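You operate a simulated robot arm through the tools that you are given. There is no shell and no other tool. Be economical: measure what you need, move in short steps, check, and stop when the job is done.

You are at the controls of a simulated robot arm. One attempt, no reset.

## Task
Try both plug gauges in the black-tied ring, then sort it into its tray.
Fine: only the go gauge enters: pass; neither: hold; both: scrap. Each gauge back in its cup. Set down upright: green go gauge, red no-go gauge.

The check looks at the end state, three seconds after you hand in, the way a careful person would. Anything else that was tipped, shoved, dropped, spilled or broken makes it a failure.

## Robot
A 6-joint arm with a two-finger parallel gripper on a trunk, on a base that drives. Base frame: it is fixed to the floor where the robot stands at the start and does not move with it; the origin is under the middle of the robot, x ahead of it, y to its left, z up. Units: m, rad, N and s.
With the tool pointing down near the work surface it reaches from about 0.16 to 0.74 m from the robot's upright axis, wherever it stands. Its first joint turns from -2.897 to 2.897 rad. Places, roughly: go gauge cup [0.4, 0, 0.9]; no go gauge cup [0.4, 0.1, 0.9]. Payload 3.91 kg.
The tool frame sits at the grasp point between the pads (the TCP): z along the fingers, y along the line on which they close. The tips reach 0.03 m beyond it. The gripper opens to 0.11 m. The fingers are 0.02 m wide and 0.01 m thick; the gripper's body (0.048 by 0.112 m) begins 0.055 m behind the TCP.
Orientation is that of the tool frame in the base frame, as [roll, pitch, yaw] about the fixed x, y, z axes, in that order (R = Rz(yaw) Ry(pitch) Rx(roll)). With the fingers straight down and closing along the base's y, the tool's x points along the base's -x, its y along +y and its z along -z.

## Interface
- The arm moves only by the tool apply_moves. Its argument "steps" is a list of rows, each a list of 7 numbers: the shift along the base's x, y, z in m, then the turn, a rotation vector about the base's x, y, z in rad, then the closure, from 0 (fully open) to 1 (shut). In form: [[x, y, z, ax, ay, az, hand], ...]. A call has 1 to 10 rows; each row shifts and turns the commanded pose from where the row before left it. Rows are played at 5 a second. More than 0.05 m and 0.15 rad between two rows, or a gripper value outside its range, and nothing of the call is played. A pose out of reach is approached as far as the arm can. The call stops where the force on the tool passes 40 N (or 10 N more than at its start, if that is more) or the arm is blocked; 0.2 s more then pass. Each finger travels about 0.045 m/s and halts on what it meets, pressing with about 37 N; the grip force reading is that of the motor and also rises with nothing between the fingers. The clock runs only during rows and for 0.2 s after the last one: add rows that do not move to give the fingers time. It gives the time, the measured TCP pose, the force on the tool (base axes), the opening and the grip force at its end, in the units of the frame above (readings bear some noise), with the torque about the TCP (base axes, N m) and any sound that the robot's microphone picked up, and new pictures: "pictures" is both (left out), scene, wrist or none.
- Cameras (640 x 400 px; columns grow to the right, rows downward): "scene" is now at [0.0144, 0.1172, 1.5587]; the picture's right is [-0.44, -0.90, 0.00], its down [-0.63, 0.31, -0.72] and it looks along [0.65, -0.32, -0.70] (base axes); focal length 252 px, centre (320, 200). "wrist" rides on the gripper at [0.071, 0.022, -0.107] in the tool frame; the picture's right is [-0.29, 0.96, 0.00], its down [-0.76, -0.23, -0.61] and it looks along [-0.58, -0.18, 0.79] (tool axes); focal length 243 px, centre (320, 200). There is no depth. A picture from a camera that has moved, and an enlarged one, comes with that camera's place and axes in the base frame and with its lens.
- move_column(by): slides the trunk up (or, below 0, down) by that many m; the arm and the scene camera ride with it, the base frame stays. It gives what a move gives, with no picture.
- drive_base(legs): drives the robot by 1 to 6 legs, each [ahead, left, turn to the left] in m, m and rad, along the robot's own axes; the way and the turn of a leg run together, so that a leg with both is an arc; at most 1.5 m and 3.142 rad a leg. The arm and the cameras ride along, it lands a little off, and it stops where it bumps. It gives what a move gives, and a new picture of the scene camera.
- aim_head(pan, tilt): turns the head with the scene camera to pan (to the left, within 1.501 rad either way) and tilt (down, from -0.506 to 1.204), counted from straight ahead of the robot. It gives what a move gives, and a new picture of the scene camera.
- inspect(camera, box): a new picture of the part [left, top, right, bottom] of that camera's present view, enlarged. No time passes.
- job_done(): hands the job in; it is judged then, once.

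Work in short steps. Places have to be worked out from the pictures, the camera data and where the tool is seen: move nearer, look again, correct. Check each grasp and each placing, and mend what went wrong. You have 120 turns and 260 pictures in all, those below and enlarged ones among them. Open the gripper and draw the arm clear of the work before you hand the job in, unless the task says otherwise; then end with one line.

The tools are called after "Request:" by a JSON object that holds its "name" and its "arguments". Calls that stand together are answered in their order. apply_moves: Moves the arm, as the interface text tells. Its arguments: {"type":"object","properties":{"steps":{"type":"array","items":{"type":"array","items":{"type":"number"}}},"pictures":{"type":"string","enum":["both","scene","wrist","none"]}},"required":["steps"]} The other tools are called the same way: move_column (by) slides the trunk up or down; drive_base (legs) drives the base; aim_head (pan, tilt) turns the head that bears the scene camera; inspect (camera, box) takes an enlarged picture of a part of a camera's view; job_done () hands the job in.

At the start:

```text
t: 0.0
ee_pos: [0.3001, -0.1238, 1.2701]
orientation: [3.141, 0.0, -3.141]
ft_force: [-0.5, 0.4, -0.3]
ft_torque: [0.02, 0.0, 0.0]
gripper_width: 0.1101
grip_force: 0.0
trunk travel left (down, up): [-0.525, 0.065]
robot x, y, heading: [-0.004, 0.0022, 0.001]
head pan, tilt: [-0.454, 0.77]
```

scene: 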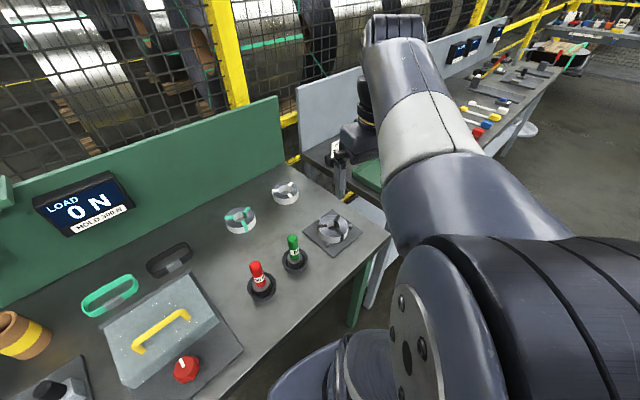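
wrist: 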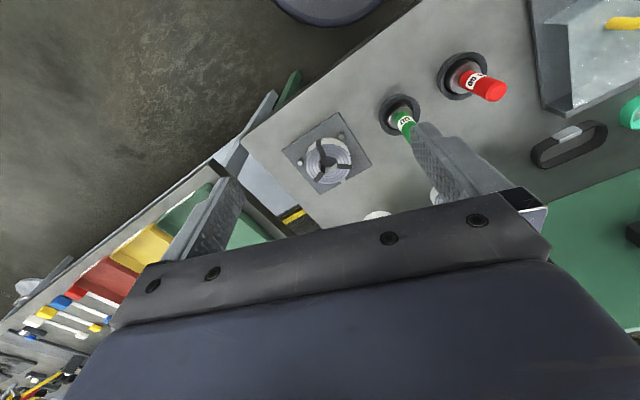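

I'll enlarge the scene around the rings and gauges to see which ring is black-tied.

Request:
{"name": "inspect", "arguments": {"camera": "scene", "box": [200, 160, 400, 310]}}

Request:
{"name": "aim_head", "arguments": {"pan": 0.3, "tilt": 0.77}}

```text
2.67 times, centred on (300, 235) of scene
camera zoom: at [0.0144, 0.1172, 1.5587], right [-0.44, -0.9, 0.0], down [-0.63, 0.31, -0.72], along [0.65, -0.32, -0.7], focal length 673 px, centre (373, 107)
```

zoom: 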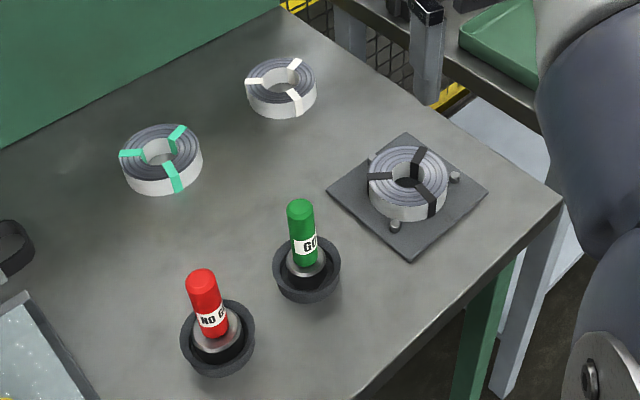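

```text
t: 1.1
ee_pos: [0.3008, -0.124, 1.2706]
orientation: [3.14, 0.0, 3.141]
ft_force: [0.0, -0.6, 0.1]
ft_torque: [0.01, 0.03, 0.05]
gripper_width: 0.1102
grip_force: 0.1
trunk travel left (down, up): [-0.525, 0.065]
robot x, y, heading: [-0.0008, 0.0066, -0.001]
head pan, tilt: [0.3, 0.77]
camera scene: at [0.0191, 0.1773, 1.5587], right [0.29, -0.96, 0.0], down [-0.67, -0.21, -0.72], along [0.69, 0.21, -0.7], focal length 252 px, centre (320, 200)
```

scene: 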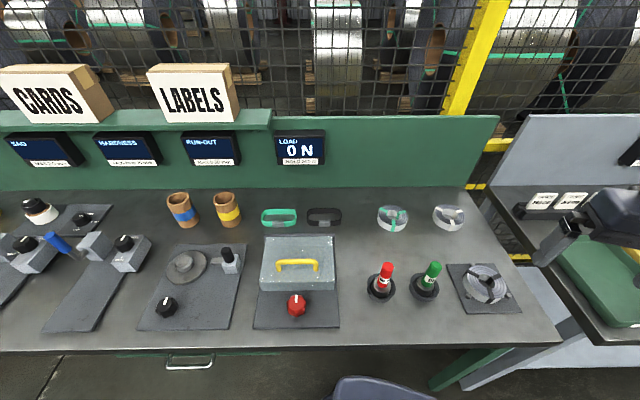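

The black-tied ring sits in a fixture at the right end. Now I look for the trays to the right.

Request:
{"name": "aim_head", "arguments": {"pan": -0.9, "tilt": 0.7}}

Request:
{"name": "aim_head", "arguments": {"pan": -1.45, "tilt": 0.5}}

```text
t: 2.5
ee_pos: [0.3005, -0.1233, 1.2678]
orientation: [3.141, 0.0, -3.14]
ft_force: [0.2, -0.1, 0.4]
ft_torque: [-0.01, 0.02, 0.0]
gripper_width: 0.1099
grip_force: 0.0
trunk travel left (down, up): [-0.525, 0.065]
robot x, y, heading: [0.0026, -0.0021, 0.006]
head pan, tilt: [-0.901, 0.7]
camera scene: at [-0.0065, 0.0866, 1.5646], right [-0.78, -0.62, 0.0], down [-0.4, 0.5, -0.76], along [0.48, -0.6, -0.64], focal length 252 px, centre (320, 200)
```

scene: 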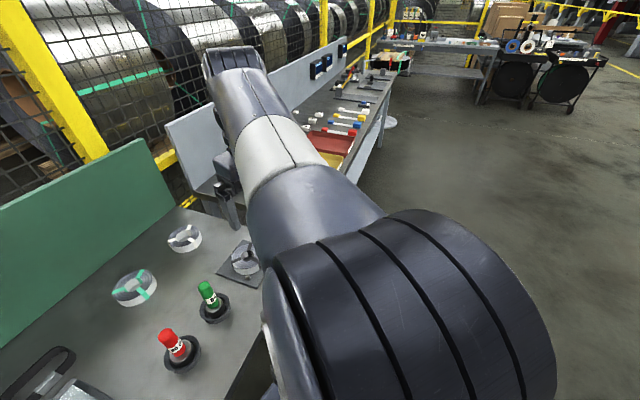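

```text
t: 3.5
ee_pos: [0.3005, -0.1239, 1.27]
orientation: [-3.141, -0.001, -3.141]
ft_force: [0.5, -0.5, 0.6]
ft_torque: [-0.02, -0.01, -0.03]
gripper_width: 0.1099
grip_force: 0.1
trunk travel left (down, up): [-0.525, 0.065]
robot x, y, heading: [-0.0033, -0.0011, -0.001]
head pan, tilt: [-1.45, 0.499]
camera scene: at [-0.0483, 0.0628, 1.5823], right [-0.99, -0.12, 0.0], down [-0.06, 0.48, -0.88], along [0.11, -0.87, -0.48], focal length 252 px, centre (320, 200)
```

scene: 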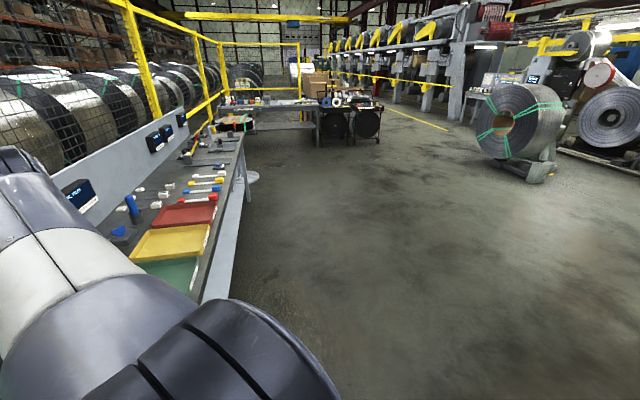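

Trays (green, yellow, red) are on the next bench. First I take a closer look at the ring with the wrist camera, moving above at z≈1.15.

Request:
{"name": "apply_moves", "arguments": {"steps": [[0.025, -0.009, -0.03, 0, 0, 0, 0], [0.025, -0.009, -0.03, 0, 0, 0, 0], [0.025, -0.009, -0.03, 0, 0, 0, 0], [0.025, -0.009, -0.03, 0, 0, 0, 0], [0, 0, 0, 0, 0, 0, 0]], "pictures": "wrist"}}

Request:
{"name": "inspect", "arguments": {"camera": "wrist", "box": [220, 60, 460, 210]}}

```text
t: 4.7
ee_pos: [0.4004, -0.1593, 1.1499]
orientation: [3.141, 0.001, -3.141]
ft_force: [-0.1, -0.2, 0.8]
ft_torque: [-0.01, 0.03, 0.02]
gripper_width: 0.1098
grip_force: 0.0
trunk travel left (down, up): [-0.525, 0.065]
robot x, y, heading: [-0.0026, 0.0005, 0.002]
head pan, tilt: [-1.45, 0.499]
camera wrist: at [0.3279, -0.1378, 1.2549], right [0.29, 0.96, 0.0], down [0.76, -0.23, 0.61], along [0.58, -0.18, -0.79], focal length 243 px, centre (320, 200)
```

wrist: 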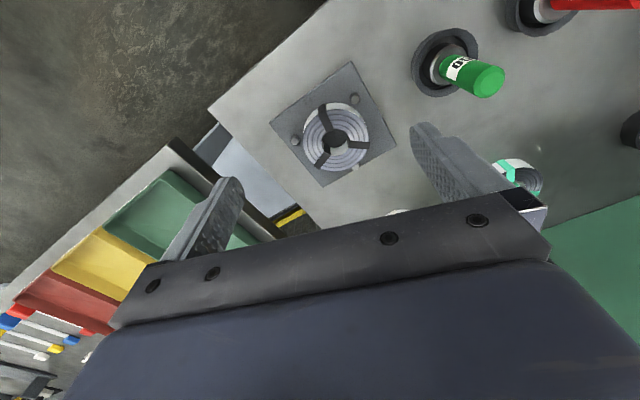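

```text
2.67 times, centred on (340, 135) of wrist
camera zoom: at [0.3279, -0.1378, 1.2549], right [0.29, 0.96, 0.0], down [0.76, -0.23, 0.61], along [0.58, -0.18, -0.79], focal length 647 px, centre (267, 373)
```

zoom: 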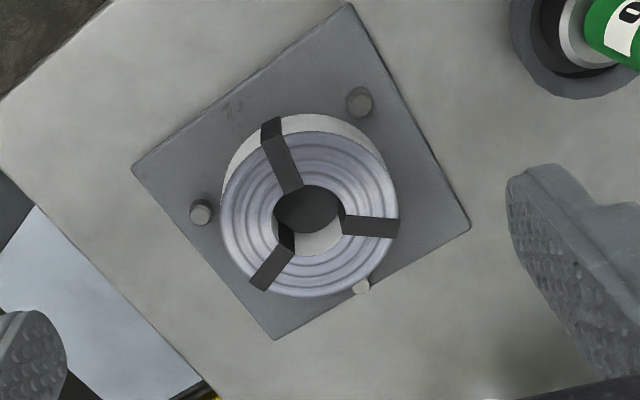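

The ring is at about [0.478,-0.160], OD ≈0.10, in a three-post nest. Next I go over the green gauge to refine its position.

Request:
{"name": "apply_moves", "arguments": {"steps": [[0, 0.04, 0, 0, 0, 0, 0], [0, 0.04, 0, 0, 0, 0, 0], [0, 0.04, 0, 0, 0, 0, 0], [0, 0.043, -0.01, 0, 0, 0, 0], [0, 0, -0.02, 0, 0, 0, 0], [0, 0, 0, 0, 0, 0, 0]], "pictures": "wrist"}}

Request:
{"name": "aim_head", "arguments": {"pan": -0.1, "tilt": 0.9}}

```text
t: 6.1
ee_pos: [0.4015, 0.0036, 1.119]
orientation: [-3.14, 0.0, 3.141]
ft_force: [-0.3, -0.1, 0.0]
ft_torque: [0.0, 0.0, 0.02]
gripper_width: 0.1099
grip_force: 0.0
trunk travel left (down, up): [-0.525, 0.065]
robot x, y, heading: [0.0021, -0.0022, -0.0]
head pan, tilt: [-1.45, 0.499]
camera wrist: at [0.3287, 0.0251, 1.2257], right [0.29, 0.96, 0.0], down [0.76, -0.23, 0.61], along [0.58, -0.18, -0.79], focal length 243 px, centre (320, 200)
```

wrist: 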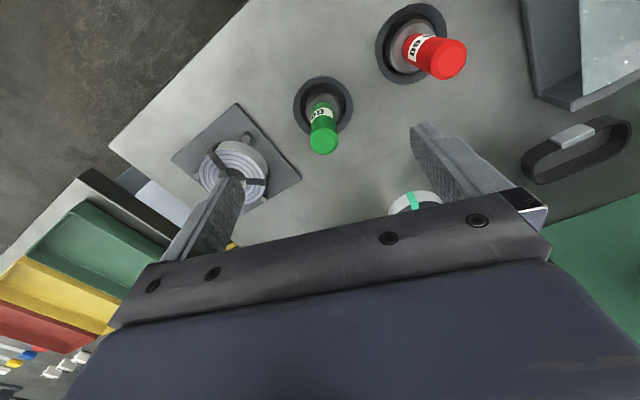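

```text
t: 7.6
ee_pos: [0.401, 0.0025, 1.1202]
orientation: [-3.141, -0.001, -3.141]
ft_force: [-0.6, 0.7, 0.1]
ft_torque: [-0.01, -0.02, 0.01]
gripper_width: 0.1102
grip_force: 0.1
trunk travel left (down, up): [-0.525, 0.065]
robot x, y, heading: [0.0003, -0.0048, 0.002]
head pan, tilt: [-0.099, 0.901]
camera scene: at [0.0159, 0.1456, 1.5484], right [-0.1, -0.99, 0.0], down [-0.78, 0.08, -0.62], along [0.62, -0.06, -0.78], focal length 252 px, centre (320, 200)
```

scene: 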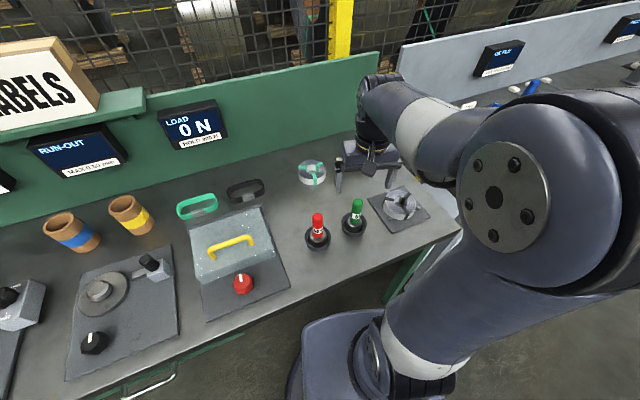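

Green gauge axis is at ≈[0.420, 0.000], top ≈1.014. I'll align over it, descend partway and verify.

Request:
{"name": "apply_moves", "arguments": {"steps": [[0.019, -0.0025, -0.02, 0, 0, 0, 0], [0, 0, -0.03, 0, 0, 0, 0], [0, 0, 0, 0, 0, 0, 0]], "pictures": "both"}}

Request:
{"name": "inspect", "arguments": {"camera": "wrist", "box": [240, 70, 400, 210]}}

```text
t: 8.4
ee_pos: [0.4207, -0.0008, 1.0708]
orientation: [3.141, 0.001, -3.141]
ft_force: [0.1, 0.5, -0.1]
ft_torque: [-0.02, 0.01, 0.02]
gripper_width: 0.11
grip_force: 0.0
trunk travel left (down, up): [-0.525, 0.065]
robot x, y, heading: [-0.0016, 0.0021, -0.001]
head pan, tilt: [-0.099, 0.901]
camera scene: at [0.0158, 0.1457, 1.5484], right [-0.1, -1.0, 0.0], down [-0.78, 0.08, -0.62], along [0.62, -0.06, -0.78], focal length 252 px, centre (320, 200)
camera wrist: at [0.3486, 0.0215, 1.1766], right [0.29, 0.96, 0.0], down [0.76, -0.23, 0.61], along [0.58, -0.18, -0.79], focal length 243 px, centre (320, 200)
```

scene: 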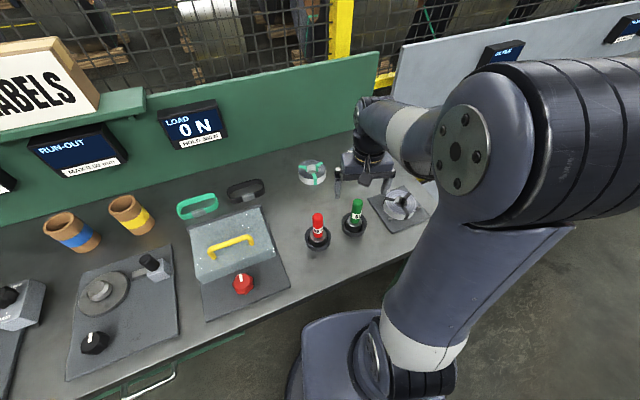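
wrist: 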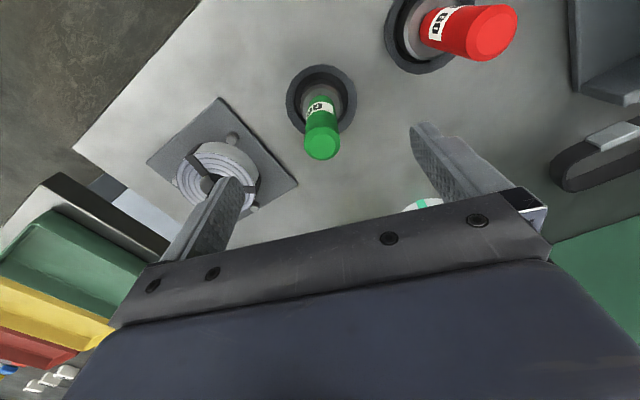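

```text
2.86 times, centred on (320, 140) of wrist
camera zoom: at [0.3486, 0.0215, 1.1766], right [0.29, 0.96, 0.0], down [0.76, -0.23, 0.61], along [0.58, -0.18, -0.79], focal length 693 px, centre (320, 371)
```

zoom: 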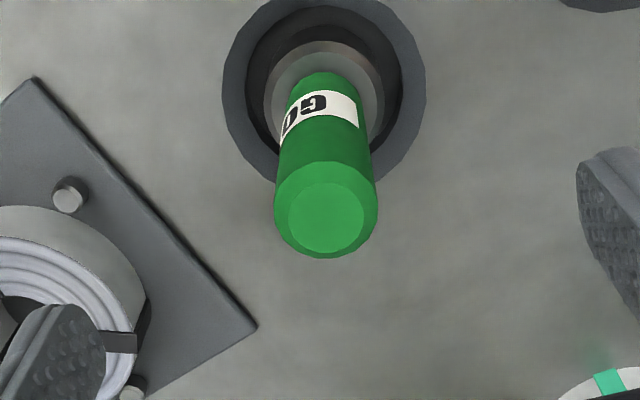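

Aligned well ([0.421, 0.000]). Descend to z≈0.987 and close.

Request:
{"name": "apply_moves", "arguments": {"steps": [[0, 0, -0.04, 0, 0, 0, 0], [0, 0, -0.043, 0, 0, 0, 0], [0, 0, 0, 0, 0, 0, 0], [0, 0, 0, 0, 0, 0, 0.5], [0, 0, 0, 0, 0, 0, 1], [0, 0, 0, 0, 0, 0, 1], [0, 0, 0, 0, 0, 0, 1], [0, 0, 0, 0, 0, 0, 1], [0, 0, 0, 0, 0, 0, 1]], "pictures": "wrist"}}

```text
t: 10.4
ee_pos: [0.4207, 0.0005, 0.9852]
orientation: [3.141, 0.0, -3.141]
ft_force: [0.2, -2.2, -0.4]
ft_torque: [-0.22, -0.04, -0.06]
gripper_width: 0.0278
grip_force: 37.4
trunk travel left (down, up): [-0.525, 0.065]
robot x, y, heading: [-0.0015, 0.0027, -0.001]
head pan, tilt: [-0.099, 0.901]
camera wrist: at [0.3484, 0.0223, 1.0919], right [0.29, 0.96, 0.0], down [0.76, -0.23, 0.61], along [0.58, -0.18, -0.79], focal length 243 px, centre (320, 200)
```

wrist: 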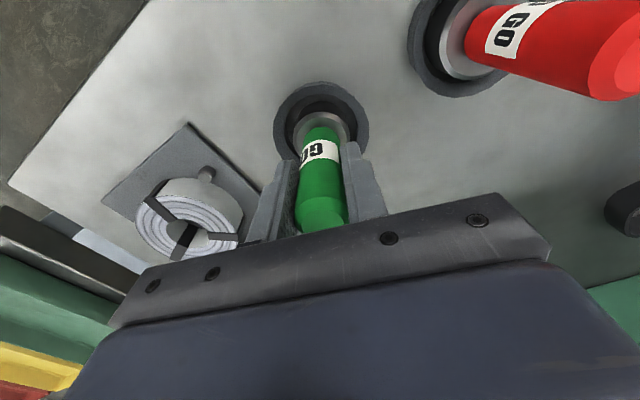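

Gripped at 27.8 mm. Lift straight up 0.10 and look at the plug.

Request:
{"name": "apply_moves", "arguments": {"steps": [[0, 0, 0.02, 0, 0, 0, 1], [0, 0, 0.04, 0, 0, 0, 1], [0, 0, 0.04, 0, 0, 0, 1], [0, 0, 0, 0, 0, 0, 1]], "pictures": "both"}}

Request:
{"name": "inspect", "arguments": {"camera": "wrist", "box": [240, 70, 400, 210]}}

Request:
{"name": "inspect", "arguments": {"camera": "scene", "box": [290, 130, 450, 250]}}

```text
t: 11.4
ee_pos: [0.4203, -0.0001, 1.0877]
orientation: [3.14, 0.0, 3.141]
ft_force: [0.2, -0.4, -4.1]
ft_torque: [0.0, 0.03, 0.01]
gripper_width: 0.0279
grip_force: 37.4
trunk travel left (down, up): [-0.525, 0.065]
robot x, y, heading: [-0.0003, 0.0014, -0.001]
head pan, tilt: [-0.099, 0.901]
camera scene: at [0.0159, 0.1457, 1.5484], right [-0.1, -1.0, 0.0], down [-0.78, 0.08, -0.62], along [0.62, -0.06, -0.78], focal length 252 px, centre (320, 200)
camera wrist: at [0.3487, 0.0214, 1.1938], right [0.29, 0.96, 0.0], down [0.76, -0.23, 0.61], along [0.58, -0.18, -0.79], focal length 243 px, centre (320, 200)
```

scene: 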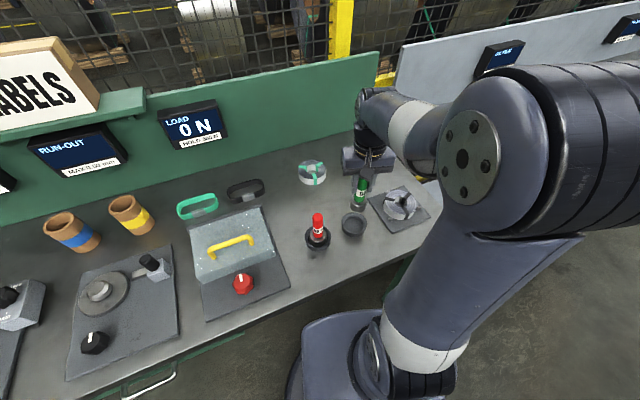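
wrist: 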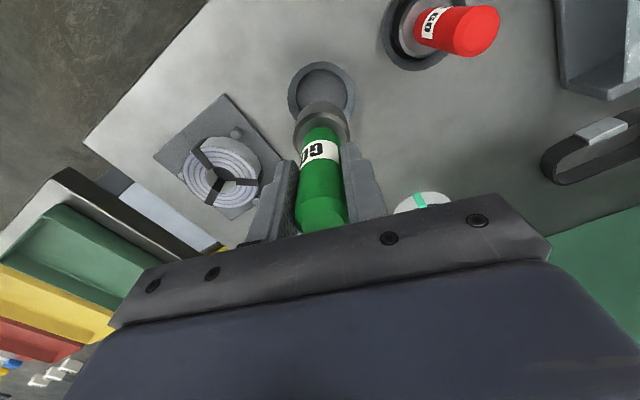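

```text
2.86 times, centred on (320, 140) of wrist
camera zoom: at [0.3487, 0.0214, 1.1938], right [0.29, 0.96, 0.0], down [0.76, -0.23, 0.61], along [0.58, -0.18, -0.79], focal length 693 px, centre (320, 371)
```

zoom: 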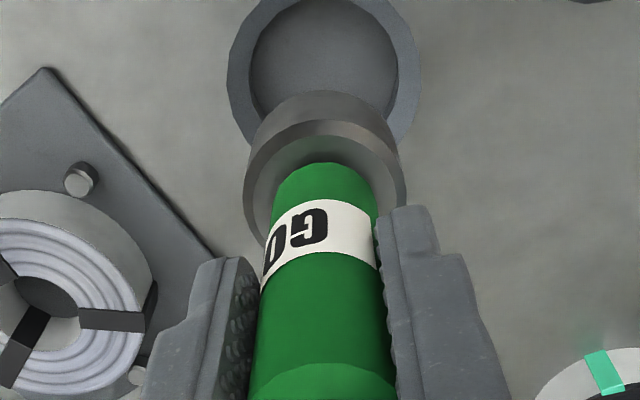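

```text
3.33 times, centred on (370, 190) of scene
camera zoom: at [0.0159, 0.1457, 1.5484], right [-0.1, -1.0, 0.0], down [-0.78, 0.08, -0.62], along [0.62, -0.06, -0.78], focal length 841 px, centre (153, 233)
```

zoom: 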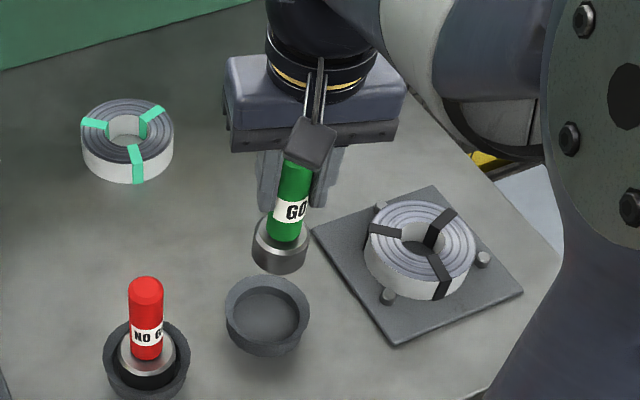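

The plug hangs ≈0.10 m below the TCP. Moving over the ring at [0.480,-0.161], same height.

Request:
{"name": "apply_moves", "arguments": {"steps": [[0.012, -0.032, 0, 0, 0, 0, 1], [0.012, -0.032, 0, 0, 0, 0, 1], [0.012, -0.032, 0, 0, 0, 0, 1], [0.012, -0.032, 0, 0, 0, 0, 1], [0.012, -0.033, 0, 0, 0, 0, 1], [0, 0, 0, 0, 0, 0, 1]], "pictures": "wrist"}}

Request:
{"name": "aim_head", "arguments": {"pan": -0.42, "tilt": 0.9}}

Request:
{"name": "inspect", "arguments": {"camera": "wrist", "box": [220, 40, 420, 200]}}

```text
t: 12.8
ee_pos: [0.48, -0.1598, 1.0866]
orientation: [3.142, -0.003, -3.142]
ft_force: [-0.3, -0.1, -3.6]
ft_torque: [0.01, 0.0, 0.0]
gripper_width: 0.0278
grip_force: 37.3
trunk travel left (down, up): [-0.525, 0.065]
robot x, y, heading: [0.0009, -0.0001, 0.001]
head pan, tilt: [-0.099, 0.901]
camera wrist: at [0.4075, -0.1381, 1.1936], right [0.29, 0.96, 0.0], down [0.76, -0.23, 0.61], along [0.58, -0.18, -0.79], focal length 243 px, centre (320, 200)
```

wrist: 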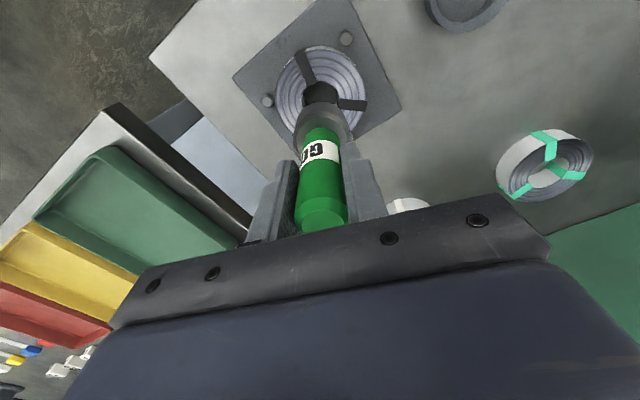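

```text
t: 13.6
ee_pos: [0.4788, -0.1592, 1.0868]
orientation: [-3.141, 0.001, 3.141]
ft_force: [-0.5, -0.2, -4.7]
ft_torque: [0.01, 0.02, 0.0]
gripper_width: 0.0276
grip_force: 37.2
trunk travel left (down, up): [-0.525, 0.065]
robot x, y, heading: [0.0051, 0.0045, -0.001]
head pan, tilt: [-0.421, 0.901]
camera scene: at [0.01, 0.1223, 1.5484], right [-0.41, -0.91, 0.0], down [-0.72, 0.32, -0.62], along [0.57, -0.25, -0.78], focal length 252 px, centre (320, 200)
```

scene: 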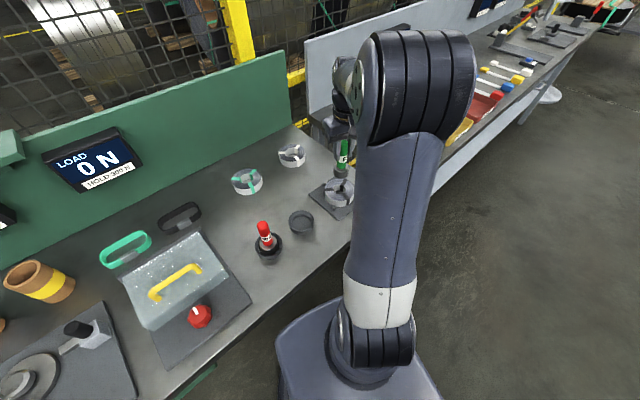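

```text
2.50 times, centred on (320, 120) of wrist
camera zoom: at [0.4073, -0.1376, 1.1937], right [0.29, 0.96, 0.0], down [0.76, -0.23, 0.61], along [0.58, -0.18, -0.79], focal length 606 px, centre (320, 400)
```

zoom: 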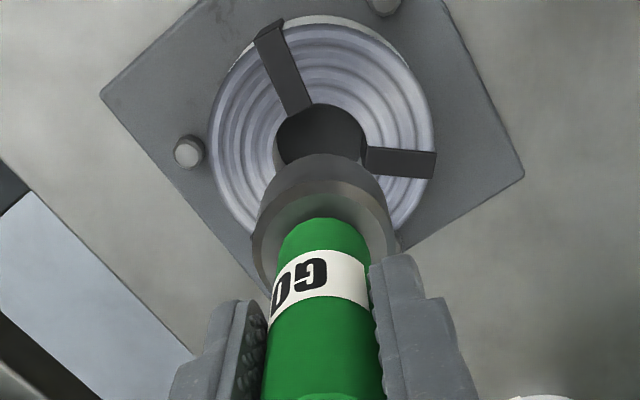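

Plug and bore line up in columns. Lower 0.05 m and check the rows closer.

Request:
{"name": "apply_moves", "arguments": {"steps": [[0, 0, -0.03, 0, 0, 0, 1], [0, 0, -0.02, 0, 0, 0, 1], [0, 0, 0, 0, 0, 0, 1]], "pictures": "none"}}

Request:
{"name": "inspect", "arguments": {"camera": "wrist", "box": [220, 40, 420, 200]}}

Request:
{"name": "inspect", "arguments": {"camera": "scene", "box": [290, 130, 390, 230]}}

```text
t: 14.4
ee_pos: [0.4802, -0.1593, 1.0368]
orientation: [-3.14, 0.0, -3.14]
ft_force: [0.0, 0.6, -5.2]
ft_torque: [-0.02, 0.02, 0.01]
gripper_width: 0.0279
grip_force: 37.3
trunk travel left (down, up): [-0.525, 0.065]
robot x, y, heading: [0.0002, -0.0013, 0.0]
head pan, tilt: [-0.421, 0.901]
```

```text
2.50 times, centred on (320, 120) of wrist
camera zoom: at [0.4073, -0.1372, 1.1431], right [0.29, 0.96, 0.0], down [0.76, -0.23, 0.61], along [0.58, -0.18, -0.79], focal length 606 px, centre (320, 400)
```

zoom: 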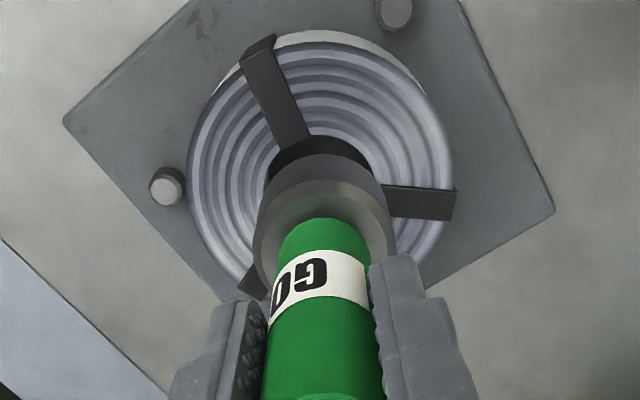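

```text
4.00 times, centred on (340, 180) of scene
camera zoom: at [0.01, 0.1222, 1.5484], right [-0.41, -0.91, 0.0], down [-0.72, 0.32, -0.62], along [0.57, -0.25, -0.78], focal length 1009 px, centre (240, 280)
```

zoom: 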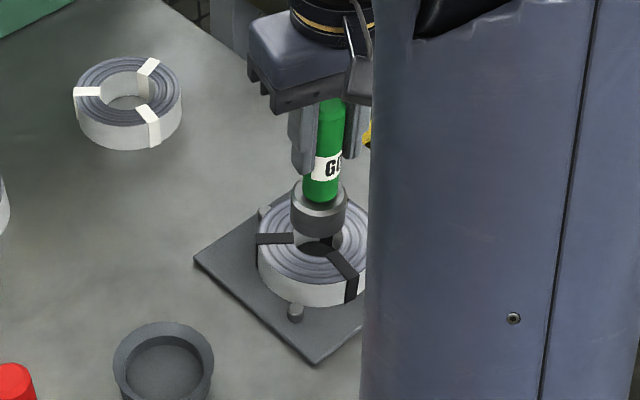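

Plug is just above the bore. Stepping down gently, watching the force.

Request:
{"name": "apply_moves", "arguments": {"steps": [[0, 0, -0.01, 0, 0, 0, 1], [0, 0, -0.008, 0, 0, 0, 1], [0, 0, 0, 0, 0, 0, 1]], "pictures": "none"}}

Request:
{"name": "inspect", "arguments": {"camera": "wrist", "box": [220, 40, 420, 200]}}

Request:
{"name": "inspect", "arguments": {"camera": "scene", "box": [310, 160, 370, 220]}}

```text
t: 15.2
ee_pos: [0.4796, -0.1592, 1.0187]
orientation: [-3.141, 0.001, -3.141]
ft_force: [-1.0, -0.6, -4.3]
ft_torque: [-0.02, 0.01, 0.03]
gripper_width: 0.0279
grip_force: 36.6
trunk travel left (down, up): [-0.525, 0.065]
robot x, y, heading: [0.0009, -0.0005, -0.002]
head pan, tilt: [-0.421, 0.901]
```

```text
2.50 times, centred on (320, 120) of wrist
camera zoom: at [0.4073, -0.1377, 1.1246], right [0.29, 0.96, 0.0], down [0.76, -0.23, 0.61], along [0.58, -0.18, -0.79], focal length 606 px, centre (320, 400)
```

zoom: 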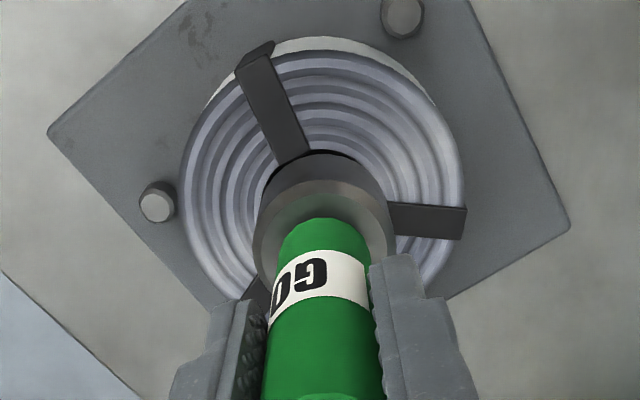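

```text
6.67 times, centred on (340, 190) of scene
camera zoom: at [0.01, 0.1222, 1.5484], right [-0.41, -0.91, 0.0], down [-0.72, 0.32, -0.62], along [0.57, -0.25, -0.78], focal length 1681 px, centre (187, 267)
```

zoom: 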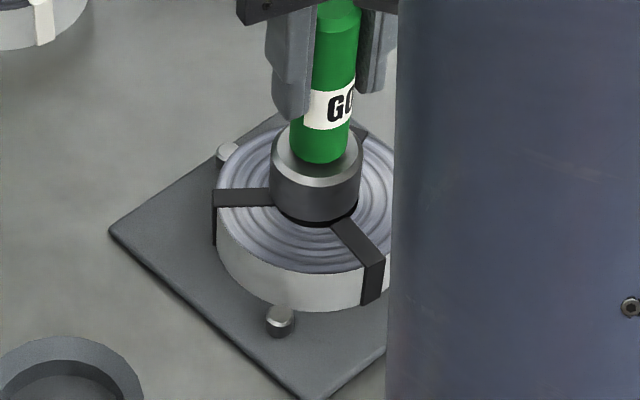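

Zoom further on the plug/bore boundary to see residual offset.

Request:
{"name": "inspect", "arguments": {"camera": "wrist", "box": [290, 90, 354, 130]}}

Request:
{"name": "inspect", "arguments": {"camera": "scene", "box": [325, 175, 357, 199]}}

```text
10.00 times, centred on (322, 110) of wrist
camera zoom: at [0.4073, -0.1377, 1.1246], right [0.29, 0.96, 0.0], down [0.76, -0.23, 0.61], along [0.58, -0.18, -0.79], focal length 2426 px, centre (300, 1100)
```

zoom: 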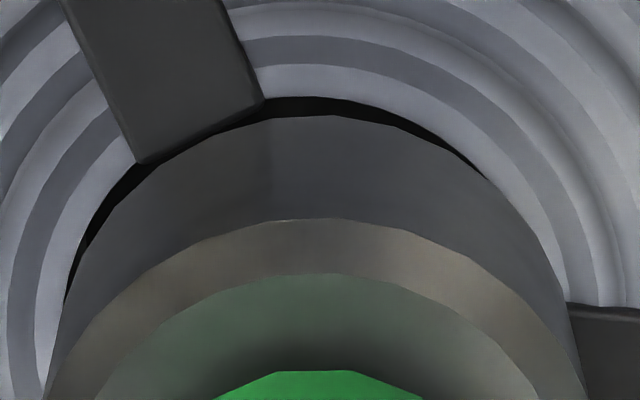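

```text
16.00 times, centred on (341, 187) of scene
camera zoom: at [0.01, 0.1222, 1.5484], right [-0.41, -0.91, 0.0], down [-0.72, 0.32, -0.62], along [0.57, -0.25, -0.78], focal length 4035 px, centre (-16, 408)
```

zoom: 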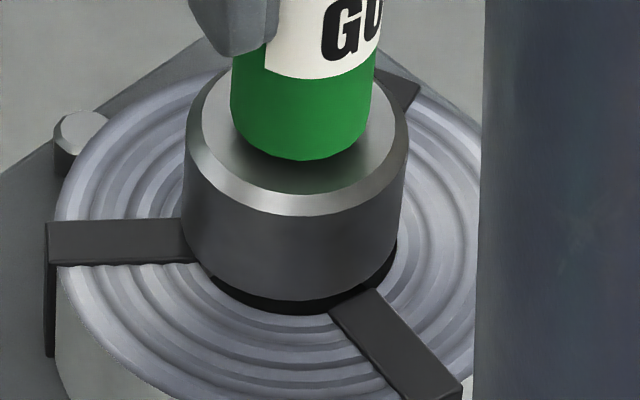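

Both views agree: the plug is ~0.7 mm too far toward +y, and ~7 mm above the ring. Correct and lower 5 mm.

Request:
{"name": "apply_moves", "arguments": {"steps": [[0.0, -0.0007, 0, 0, 0, 0, 1], [0, 0, -0.005, 0, 0, 0, 1], [0, 0, 0, 0, 0, 0, 1]], "pictures": "none"}}

Request:
{"name": "inspect", "arguments": {"camera": "wrist", "box": [290, 90, 354, 130]}}

Request:
{"name": "inspect", "arguments": {"camera": "scene", "box": [325, 175, 357, 199]}}

```text
t: 16.0
ee_pos: [0.4799, -0.1598, 1.0163]
orientation: [-3.14, 0.007, -3.141]
ft_force: [-2.9, 3.0, 26.5]
ft_torque: [0.2, -0.4, 0.09]
gripper_width: 0.028
grip_force: 36.9
trunk travel left (down, up): [-0.525, 0.065]
robot x, y, heading: [-0.0009, -0.0014, -0.003]
head pan, tilt: [-0.421, 0.901]
```

```text
10.00 times, centred on (322, 110) of wrist
camera zoom: at [0.4064, -0.1379, 1.1222], right [0.29, 0.96, 0.0], down [0.76, -0.23, 0.61], along [0.59, -0.18, -0.79], focal length 2426 px, centre (300, 1100)
```

zoom: 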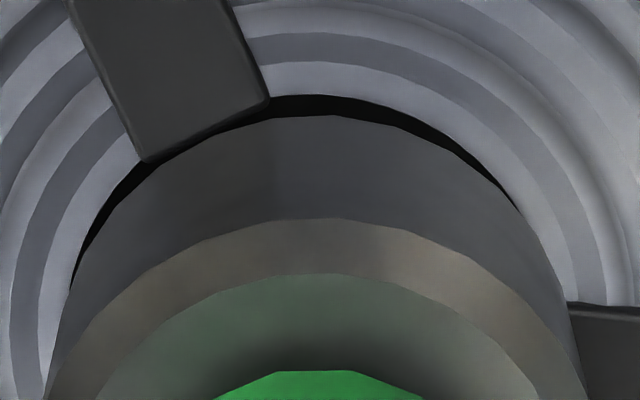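

```text
16.00 times, centred on (341, 187) of scene
camera zoom: at [0.0074, 0.1232, 1.5488], right [-0.41, -0.91, 0.0], down [-0.71, 0.32, -0.62], along [0.57, -0.25, -0.78], focal length 4035 px, centre (-16, 408)
```

zoom: 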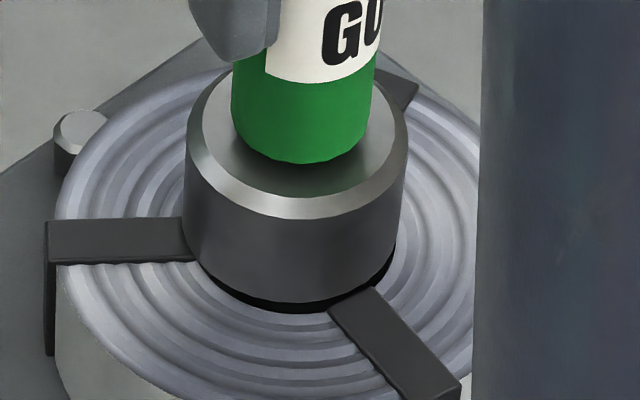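

Contact with ~31 N while a crescent of bore still shows on the robot side: plug is ~1.5 mm too far in +x. Raise, shift back and try again.

Request:
{"name": "apply_moves", "arguments": {"steps": [[0, 0, 0.004, 0, 0, 0, 1], [-0.0015, 0, 0, 0, 0, 0, 1], [0, 0, -0.0015, 0, 0, 0, 1], [0, 0, -0.0015, 0, 0, 0, 1], [0, 0, 0, 0, 0, 0, 1]], "pictures": "none"}}

Request:
{"name": "inspect", "arguments": {"camera": "wrist", "box": [290, 90, 354, 130]}}

Request:
{"name": "inspect", "arguments": {"camera": "scene", "box": [325, 175, 357, 199]}}

```text
t: 17.2
ee_pos: [0.4772, -0.1599, 1.0144]
orientation: [3.141, 0.001, -3.141]
ft_force: [1.3, 3.0, 15.3]
ft_torque: [0.35, 0.23, -0.07]
gripper_width: 0.0277
grip_force: 37.3
trunk travel left (down, up): [-0.525, 0.065]
robot x, y, heading: [-0.0002, -0.0028, 0.003]
head pan, tilt: [-0.421, 0.901]
```

```text
10.00 times, centred on (322, 110) of wrist
camera zoom: at [0.4049, -0.1384, 1.1213], right [0.29, 0.96, 0.0], down [0.76, -0.23, 0.61], along [0.58, -0.18, -0.79], focal length 2426 px, centre (300, 1100)
```

zoom: 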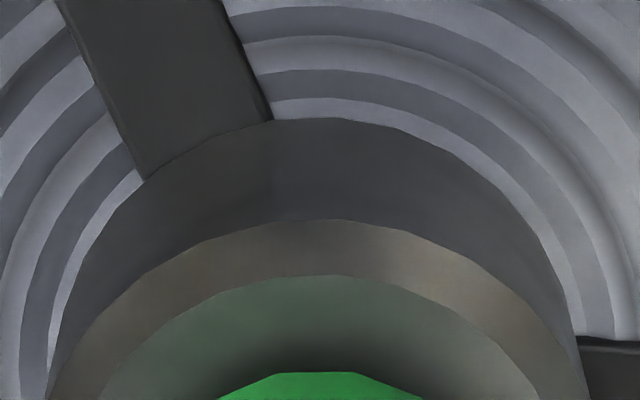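

```text
16.00 times, centred on (341, 187) of scene
camera zoom: at [0.0087, 0.1232, 1.5485], right [-0.41, -0.91, 0.0], down [-0.71, 0.32, -0.62], along [0.57, -0.25, -0.78], focal length 4035 px, centre (-16, 408)
```

zoom: 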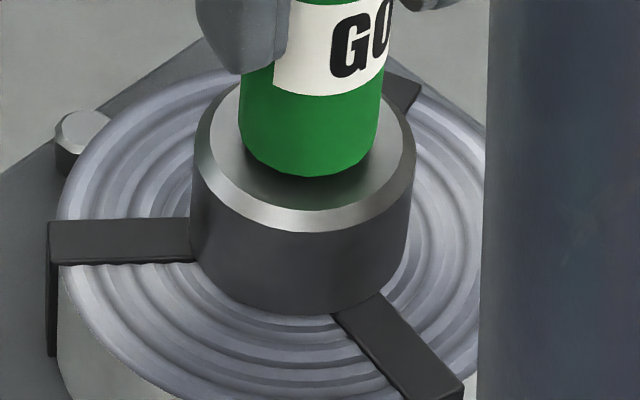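

Now the torque shows contact on the −x/+y side (≈(−11, +17) mm). Shift +0.5 mm x, −0.6 mm y and retry.

Request:
{"name": "apply_moves", "arguments": {"steps": [[0, 0, 0.003, 0, 0, 0, 1], [0.0005, -0.0006, 0, 0, 0, 0, 1], [0, 0, -0.0015, 0, 0, 0, 1], [0, 0, -0.0015, 0, 0, 0, 1], [0, 0, 0, 0, 0, 0, 1]], "pictures": "none"}}

Request:
{"name": "inspect", "arguments": {"camera": "wrist", "box": [290, 90, 354, 130]}}

```text
t: 18.4
ee_pos: [0.4775, -0.1615, 1.0156]
orientation: [3.139, -0.001, 3.14]
ft_force: [-6.5, 2.3, 8.7]
ft_torque: [0.04, 0.51, -0.1]
gripper_width: 0.0277
grip_force: 36.9
trunk travel left (down, up): [-0.525, 0.065]
robot x, y, heading: [0.0007, -0.0035, 0.001]
head pan, tilt: [-0.421, 0.901]
```

```text
10.00 times, centred on (322, 110) of wrist
camera zoom: at [0.4051, -0.1392, 1.1216], right [0.29, 0.96, 0.0], down [0.76, -0.23, 0.61], along [0.58, -0.18, -0.79], focal length 2426 px, centre (300, 1100)
```

zoom: 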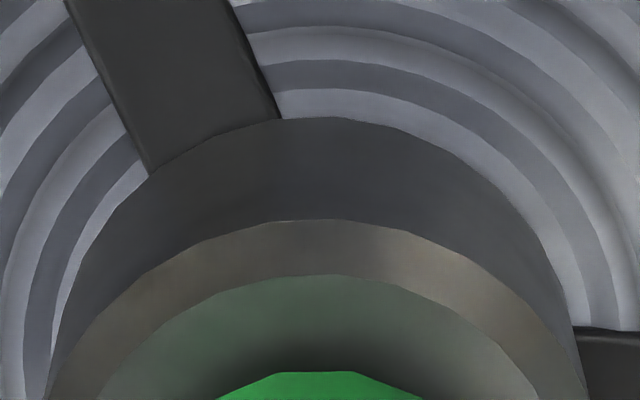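

Reanalysing with lateral forces: contact now is at the (+x, −y) chamfer, pushing −x/+y. Shift −0.2 mm x, +0.4 mm y and press again.

Request:
{"name": "apply_moves", "arguments": {"steps": [[0, 0, 0.002, 0, 0, 0, 1], [-0.0002, 0.0004, 0, 0, 0, 0, 1], [0, 0, -0.002, 0, 0, 0, 1], [0, 0, -0.002, 0, 0, 0, 1], [0, 0, 0, 0, 0, 0, 1]], "pictures": "none"}}

Request:
{"name": "inspect", "arguments": {"camera": "wrist", "box": [290, 90, 354, 130]}}

```text
t: 19.6
ee_pos: [0.4785, -0.1623, 1.0159]
orientation: [-3.139, 0.006, -3.141]
ft_force: [-4.4, 1.4, 29.9]
ft_torque: [-0.35, -0.23, -0.05]
gripper_width: 0.0277
grip_force: 37.6
trunk travel left (down, up): [-0.525, 0.065]
robot x, y, heading: [0.0017, 0.0019, -0.002]
head pan, tilt: [-0.421, 0.901]
```

```text
10.00 times, centred on (322, 110) of wrist
camera zoom: at [0.405, -0.139, 1.1211], right [0.29, 0.96, 0.0], down [0.76, -0.23, 0.61], along [0.59, -0.18, -0.79], focal length 2426 px, centre (300, 1100)
```

zoom: 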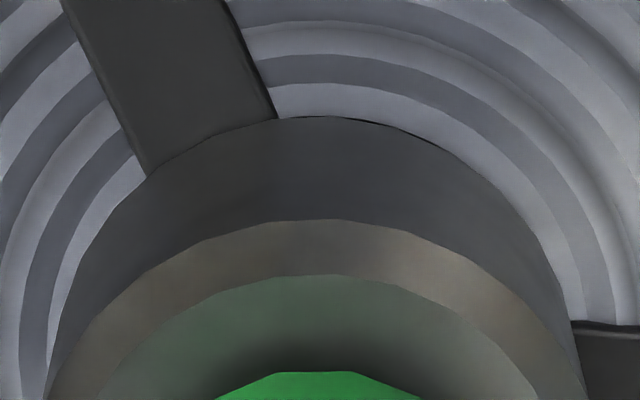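

Contact still at the (+x, −y) edge. Shift −0.4/+0.3 mm and press again.

Request:
{"name": "apply_moves", "arguments": {"steps": [[0, 0, 0.004, 0, 0, 0, 1], [-0.0004, 0.0003, 0, 0, 0, 0, 1], [0, 0, -0.002, 0, 0, 0, 1], [0, 0, -0.002, 0, 0, 0, 1], [0, 0, 0, 0, 0, 0, 1]], "pictures": "none"}}

Request:
{"name": "inspect", "arguments": {"camera": "wrist", "box": [290, 90, 354, 130]}}

```text
t: 20.8
ee_pos: [0.4771, -0.161, 1.0142]
orientation: [-3.141, 0.007, -3.141]
ft_force: [-0.3, 0.2, 30.9]
ft_torque: [0.23, 0.26, -0.03]
gripper_width: 0.0278
grip_force: 36.4
trunk travel left (down, up): [-0.525, 0.065]
robot x, y, heading: [0.0026, 0.0003, 0.002]
head pan, tilt: [-0.421, 0.901]
```

```text
10.00 times, centred on (322, 110) of wrist
camera zoom: at [0.4047, -0.1387, 1.1205], right [0.29, 0.96, 0.0], down [0.76, -0.23, 0.61], along [0.59, -0.18, -0.79], focal length 2426 px, centre (300, 1100)
```

zoom: 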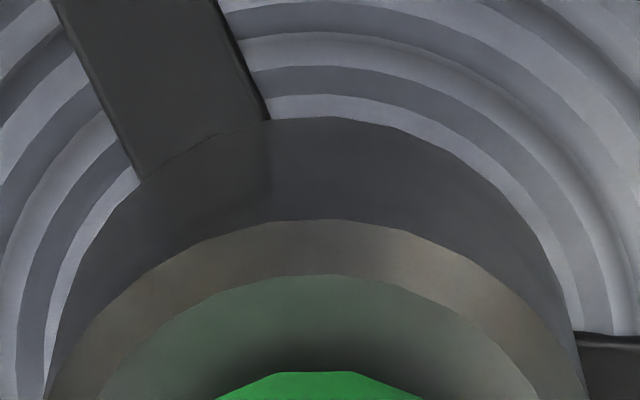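

Now contact centroid is much smaller, (−7, +6) mm; nearly centred. Move back +0.12/−0.1 mm and press.

Request:
{"name": "apply_moves", "arguments": {"steps": [[0, 0, 0.004, 0, 0, 0, 1], [0.00012, -0.0001, 0, 0, 0, 0, 1], [0, 0, -0.002, 0, 0, 0, 1], [0, 0, -0.002, 0, 0, 0, 1], [0, 0, -0.0005, 0, 0, 0, 1], [0, 0, 0, 0, 0, 0, 1]], "pictures": "none"}}

Request:
{"name": "inspect", "arguments": {"camera": "wrist", "box": [290, 90, 354, 130]}}

Request:
{"name": "inspect", "arguments": {"camera": "scene", "box": [325, 175, 357, 199]}}

```text
t: 22.4
ee_pos: [0.4774, -0.1607, 1.0146]
orientation: [-3.139, 0.005, 3.141]
ft_force: [-7.9, 0.9, 17.3]
ft_torque: [0.23, 0.75, 0.04]
gripper_width: 0.028
grip_force: 36.6
trunk travel left (down, up): [-0.525, 0.065]
robot x, y, heading: [-0.0012, -0.0006, 0.001]
head pan, tilt: [-0.421, 0.901]
stopped in row 6: the force on the tool passed its limit (the readings are from after the stop); the commanded pose is now the measured one
```

```text
10.00 times, centred on (322, 110) of wrist
camera zoom: at [0.4047, -0.1385, 1.1205], right [0.29, 0.96, 0.0], down [0.76, -0.23, 0.61], along [0.59, -0.18, -0.79], focal length 2426 px, centre (300, 1100)
```

zoom: 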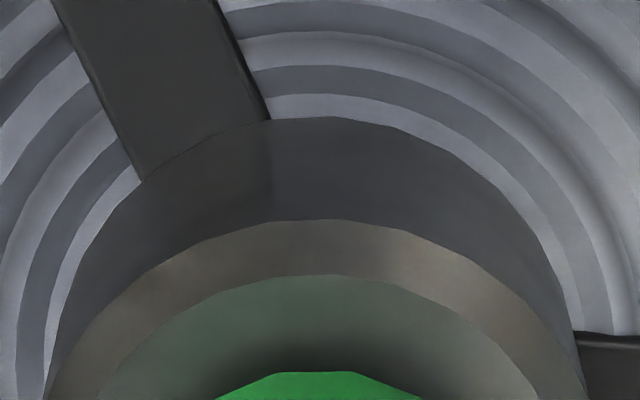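

```text
16.00 times, centred on (341, 187) of scene
camera zoom: at [0.0073, 0.1229, 1.548], right [-0.41, -0.91, 0.0], down [-0.71, 0.32, -0.62], along [0.57, -0.25, -0.78], focal length 4035 px, centre (-16, 408)
```

zoom: 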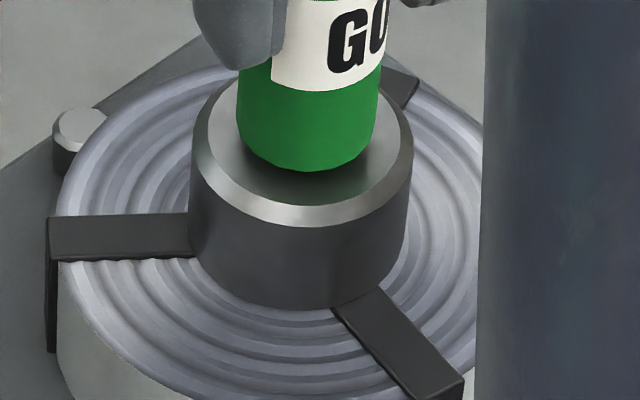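

Pressed near centre, it didn't drop in. I'll do a light-pressure circular search to distinguish misalignment from "doesn't fit".

Request:
{"name": "apply_moves", "arguments": {"steps": [[0, 0, 0.0007, 0, 0, 0, 1], [0.0004, 0, 0, 0, 0, 0, 1], [0, 0.0004, 0, 0, 0, 0, 1], [-0.0004, 0, 0, 0, 0, 0, 1], [-0.0004, 0, 0, 0, 0, 0, 1], [0, -0.0004, 0, 0, 0, 0, 1], [0, -0.0004, 0, 0, 0, 0, 1], [0.0004, 0, 0, 0, 0, 0, 1], [0.0004, 0, 0, 0, 0, 0, 1], [-0.0004, 0.0004, 0, 0, 0, 0, 1]], "pictures": "none"}}

Request:
{"name": "inspect", "arguments": {"camera": "scene", "box": [325, 175, 357, 199]}}

```text
t: 24.6
ee_pos: [0.479, -0.1598, 1.0142]
orientation: [-3.14, 0.005, -3.141]
ft_force: [-5.7, 1.0, 5.0]
ft_torque: [0.06, 0.35, 0.02]
gripper_width: 0.0278
grip_force: 37.3
trunk travel left (down, up): [-0.525, 0.065]
robot x, y, heading: [-0.0014, 0.002, -0.003]
head pan, tilt: [-0.421, 0.901]
```

```text
16.00 times, centred on (341, 187) of scene
camera zoom: at [0.0086, 0.1225, 1.5483], right [-0.41, -0.91, 0.0], down [-0.71, 0.32, -0.62], along [0.57, -0.25, -0.78], focal length 4035 px, centre (-16, 408)
```

zoom: 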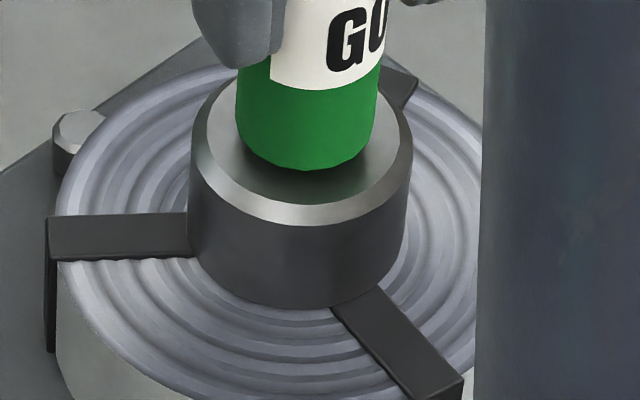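

There's a −x side force (wall on +x side). Shift −0.5 mm in x and press.

Request:
{"name": "apply_moves", "arguments": {"steps": [[-0.0005, 0, 0, 0, 0, 0, 1], [0, 0, 0, 0, 0, 0, 1]], "pictures": "none"}}

Request:
{"name": "apply_moves", "arguments": {"steps": [[0, 0, -0.001, 0, 0, 0, 1], [0, 0, 0, 0, 0, 0, 1]], "pictures": "none"}}

Request:
{"name": "inspect", "arguments": {"camera": "wrist", "box": [220, 40, 420, 200]}}

```text
t: 25.1
ee_pos: [0.4793, -0.1609, 1.014]
orientation: [-3.141, 0.004, 3.142]
ft_force: [-4.2, -0.3, 8.7]
ft_torque: [-0.03, 0.22, 0.02]
gripper_width: 0.028
grip_force: 36.7
trunk travel left (down, up): [-0.525, 0.065]
robot x, y, heading: [0.0006, -0.0043, -0.0]
head pan, tilt: [-0.421, 0.901]
```

```text
t: 25.8
ee_pos: [0.4782, -0.1604, 1.015]
orientation: [-3.138, 0.006, -3.14]
ft_force: [-4.4, 0.0, 19.1]
ft_torque: [0.01, 0.24, 0.0]
gripper_width: 0.0279
grip_force: 37.5
trunk travel left (down, up): [-0.525, 0.065]
robot x, y, heading: [0.0001, 0.0018, -0.001]
head pan, tilt: [-0.421, 0.901]
```

```text
2.50 times, centred on (320, 120) of wrist
camera zoom: at [0.4056, -0.1386, 1.1203], right [0.29, 0.96, 0.0], down [0.76, -0.23, 0.61], along [0.59, -0.18, -0.79], focal length 606 px, centre (320, 400)
```

zoom: 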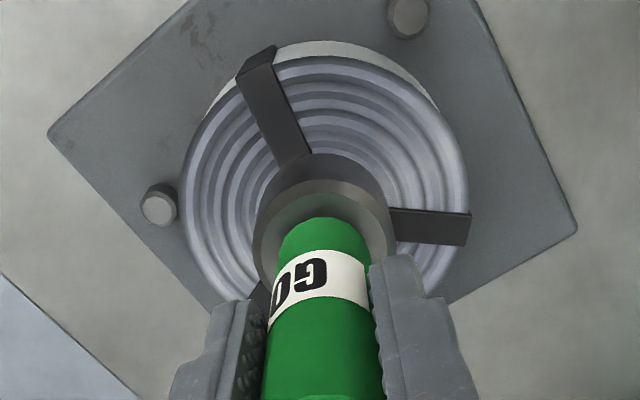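

The crescent geometry hints the plug may simply be larger than the bore. To measure it optically, I raise 3 mm and slide the plug +25 mm in x so the wrist camera sees the bore's full width next to the plug.

Request:
{"name": "inspect", "arguments": {"camera": "wrist", "box": [280, 80, 376, 140]}}

Request:
{"name": "apply_moves", "arguments": {"steps": [[0, 0, 0.004, 0, 0, 0, 1], [0, 0, 0.001, 0, 0, 0, 1], [0.013, 0, 0, 0, 0, 0, 1], [0.015, 0, 0, 0, 0, 0, 1], [0, 0, 0, 0, 0, 0, 1]], "pictures": "none"}}

Request:
{"name": "inspect", "arguments": {"camera": "wrist", "box": [270, 60, 382, 130]}}

```text
6.67 times, centred on (328, 110) of wrist
camera zoom: at [0.4056, -0.1386, 1.1203], right [0.29, 0.96, 0.0], down [0.76, -0.23, 0.61], along [0.59, -0.18, -0.79], focal length 1618 px, centre (267, 800)
```

zoom: 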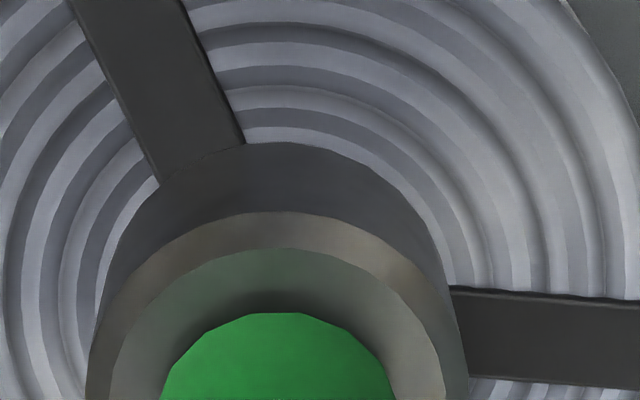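

```text
t: 26.9
ee_pos: [0.5067, -0.1613, 1.0172]
orientation: [-3.14, 0.003, 3.141]
ft_force: [-0.4, 0.2, -4.4]
ft_torque: [-0.03, 0.01, 0.0]
gripper_width: 0.0279
grip_force: 36.7
trunk travel left (down, up): [-0.525, 0.065]
robot x, y, heading: [-0.0037, 0.0013, 0.0]
head pan, tilt: [-0.421, 0.901]
```

```text
5.71 times, centred on (326, 95) of wrist
camera zoom: at [0.4337, -0.1389, 1.124], right [0.29, 0.96, 0.0], down [0.76, -0.23, 0.61], along [0.58, -0.18, -0.79], focal length 1386 px, centre (286, 800)
```

zoom: 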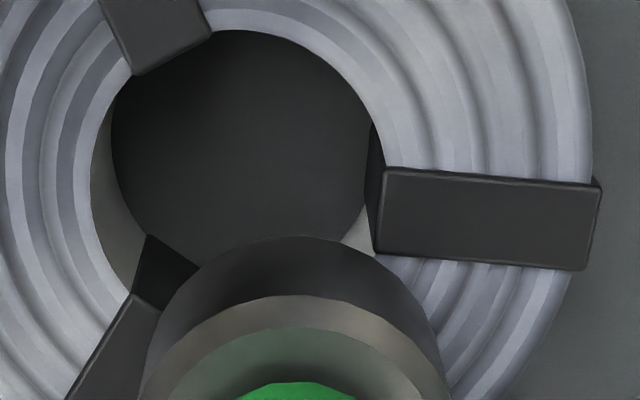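

Optical comparison: bore radius ≈21.2 mm vs go plug ≈22.5 mm, and contact was centred when pressed – the go gauge does not enter. Now return it: raise and carry it back over its cup.

Request:
{"name": "apply_moves", "arguments": {"steps": [[0, 0, 0.04, 0, 0, 0, 1], [0, 0, 0.04, 0, 0, 0, 1], [-0.021, 0.04, 0, 0, 0, 0, 1], [-0.021, 0.04, 0, 0, 0, 0, 1], [-0.021, 0.04, 0, 0, 0, 0, 1], [-0.021, 0.0405, 0, 0, 0, 0, 1], [0, 0, 0, 0, 0, 0, 1], [0, 0, 0, 0, 0, 0, 1]], "pictures": "none"}}

Request:
{"name": "inspect", "arguments": {"camera": "wrist", "box": [240, 40, 400, 140]}}

Request:
{"name": "inspect", "arguments": {"camera": "scene", "box": [250, 150, 350, 270]}}

```text
t: 28.8
ee_pos: [0.4223, -0.0002, 1.0993]
orientation: [-3.14, 0.004, 3.142]
ft_force: [-1.0, -0.1, -4.6]
ft_torque: [-0.01, 0.03, 0.02]
gripper_width: 0.0276
grip_force: 37.1
trunk travel left (down, up): [-0.525, 0.065]
robot x, y, heading: [0.0011, -0.0015, -0.002]
head pan, tilt: [-0.421, 0.901]
```

```text
4.00 times, centred on (320, 90) of wrist
camera zoom: at [0.3497, 0.0232, 1.2058], right [0.29, 0.96, 0.0], down [0.76, -0.23, 0.61], along [0.58, -0.18, -0.79], focal length 970 px, centre (320, 640)
```

zoom: 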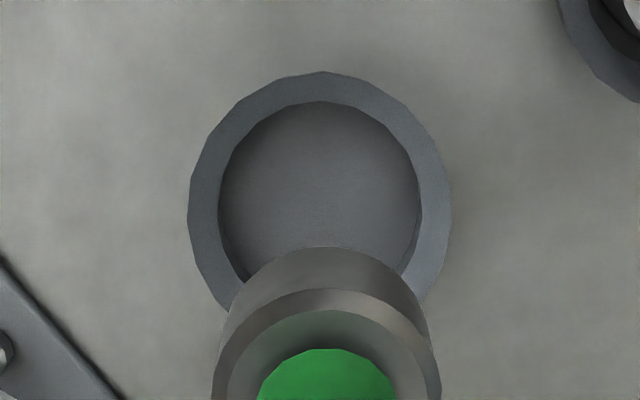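

```text
3.33 times, centred on (300, 210) of scene
camera zoom: at [0.0101, 0.1221, 1.5484], right [-0.41, -0.91, 0.0], down [-0.72, 0.32, -0.62], along [0.57, -0.25, -0.78], focal length 841 px, centre (387, 167)
```

zoom: 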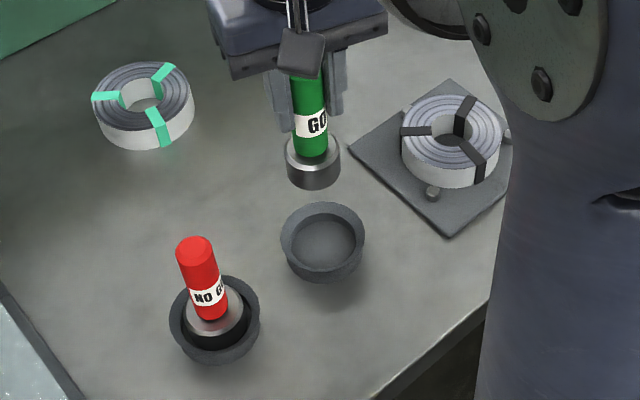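

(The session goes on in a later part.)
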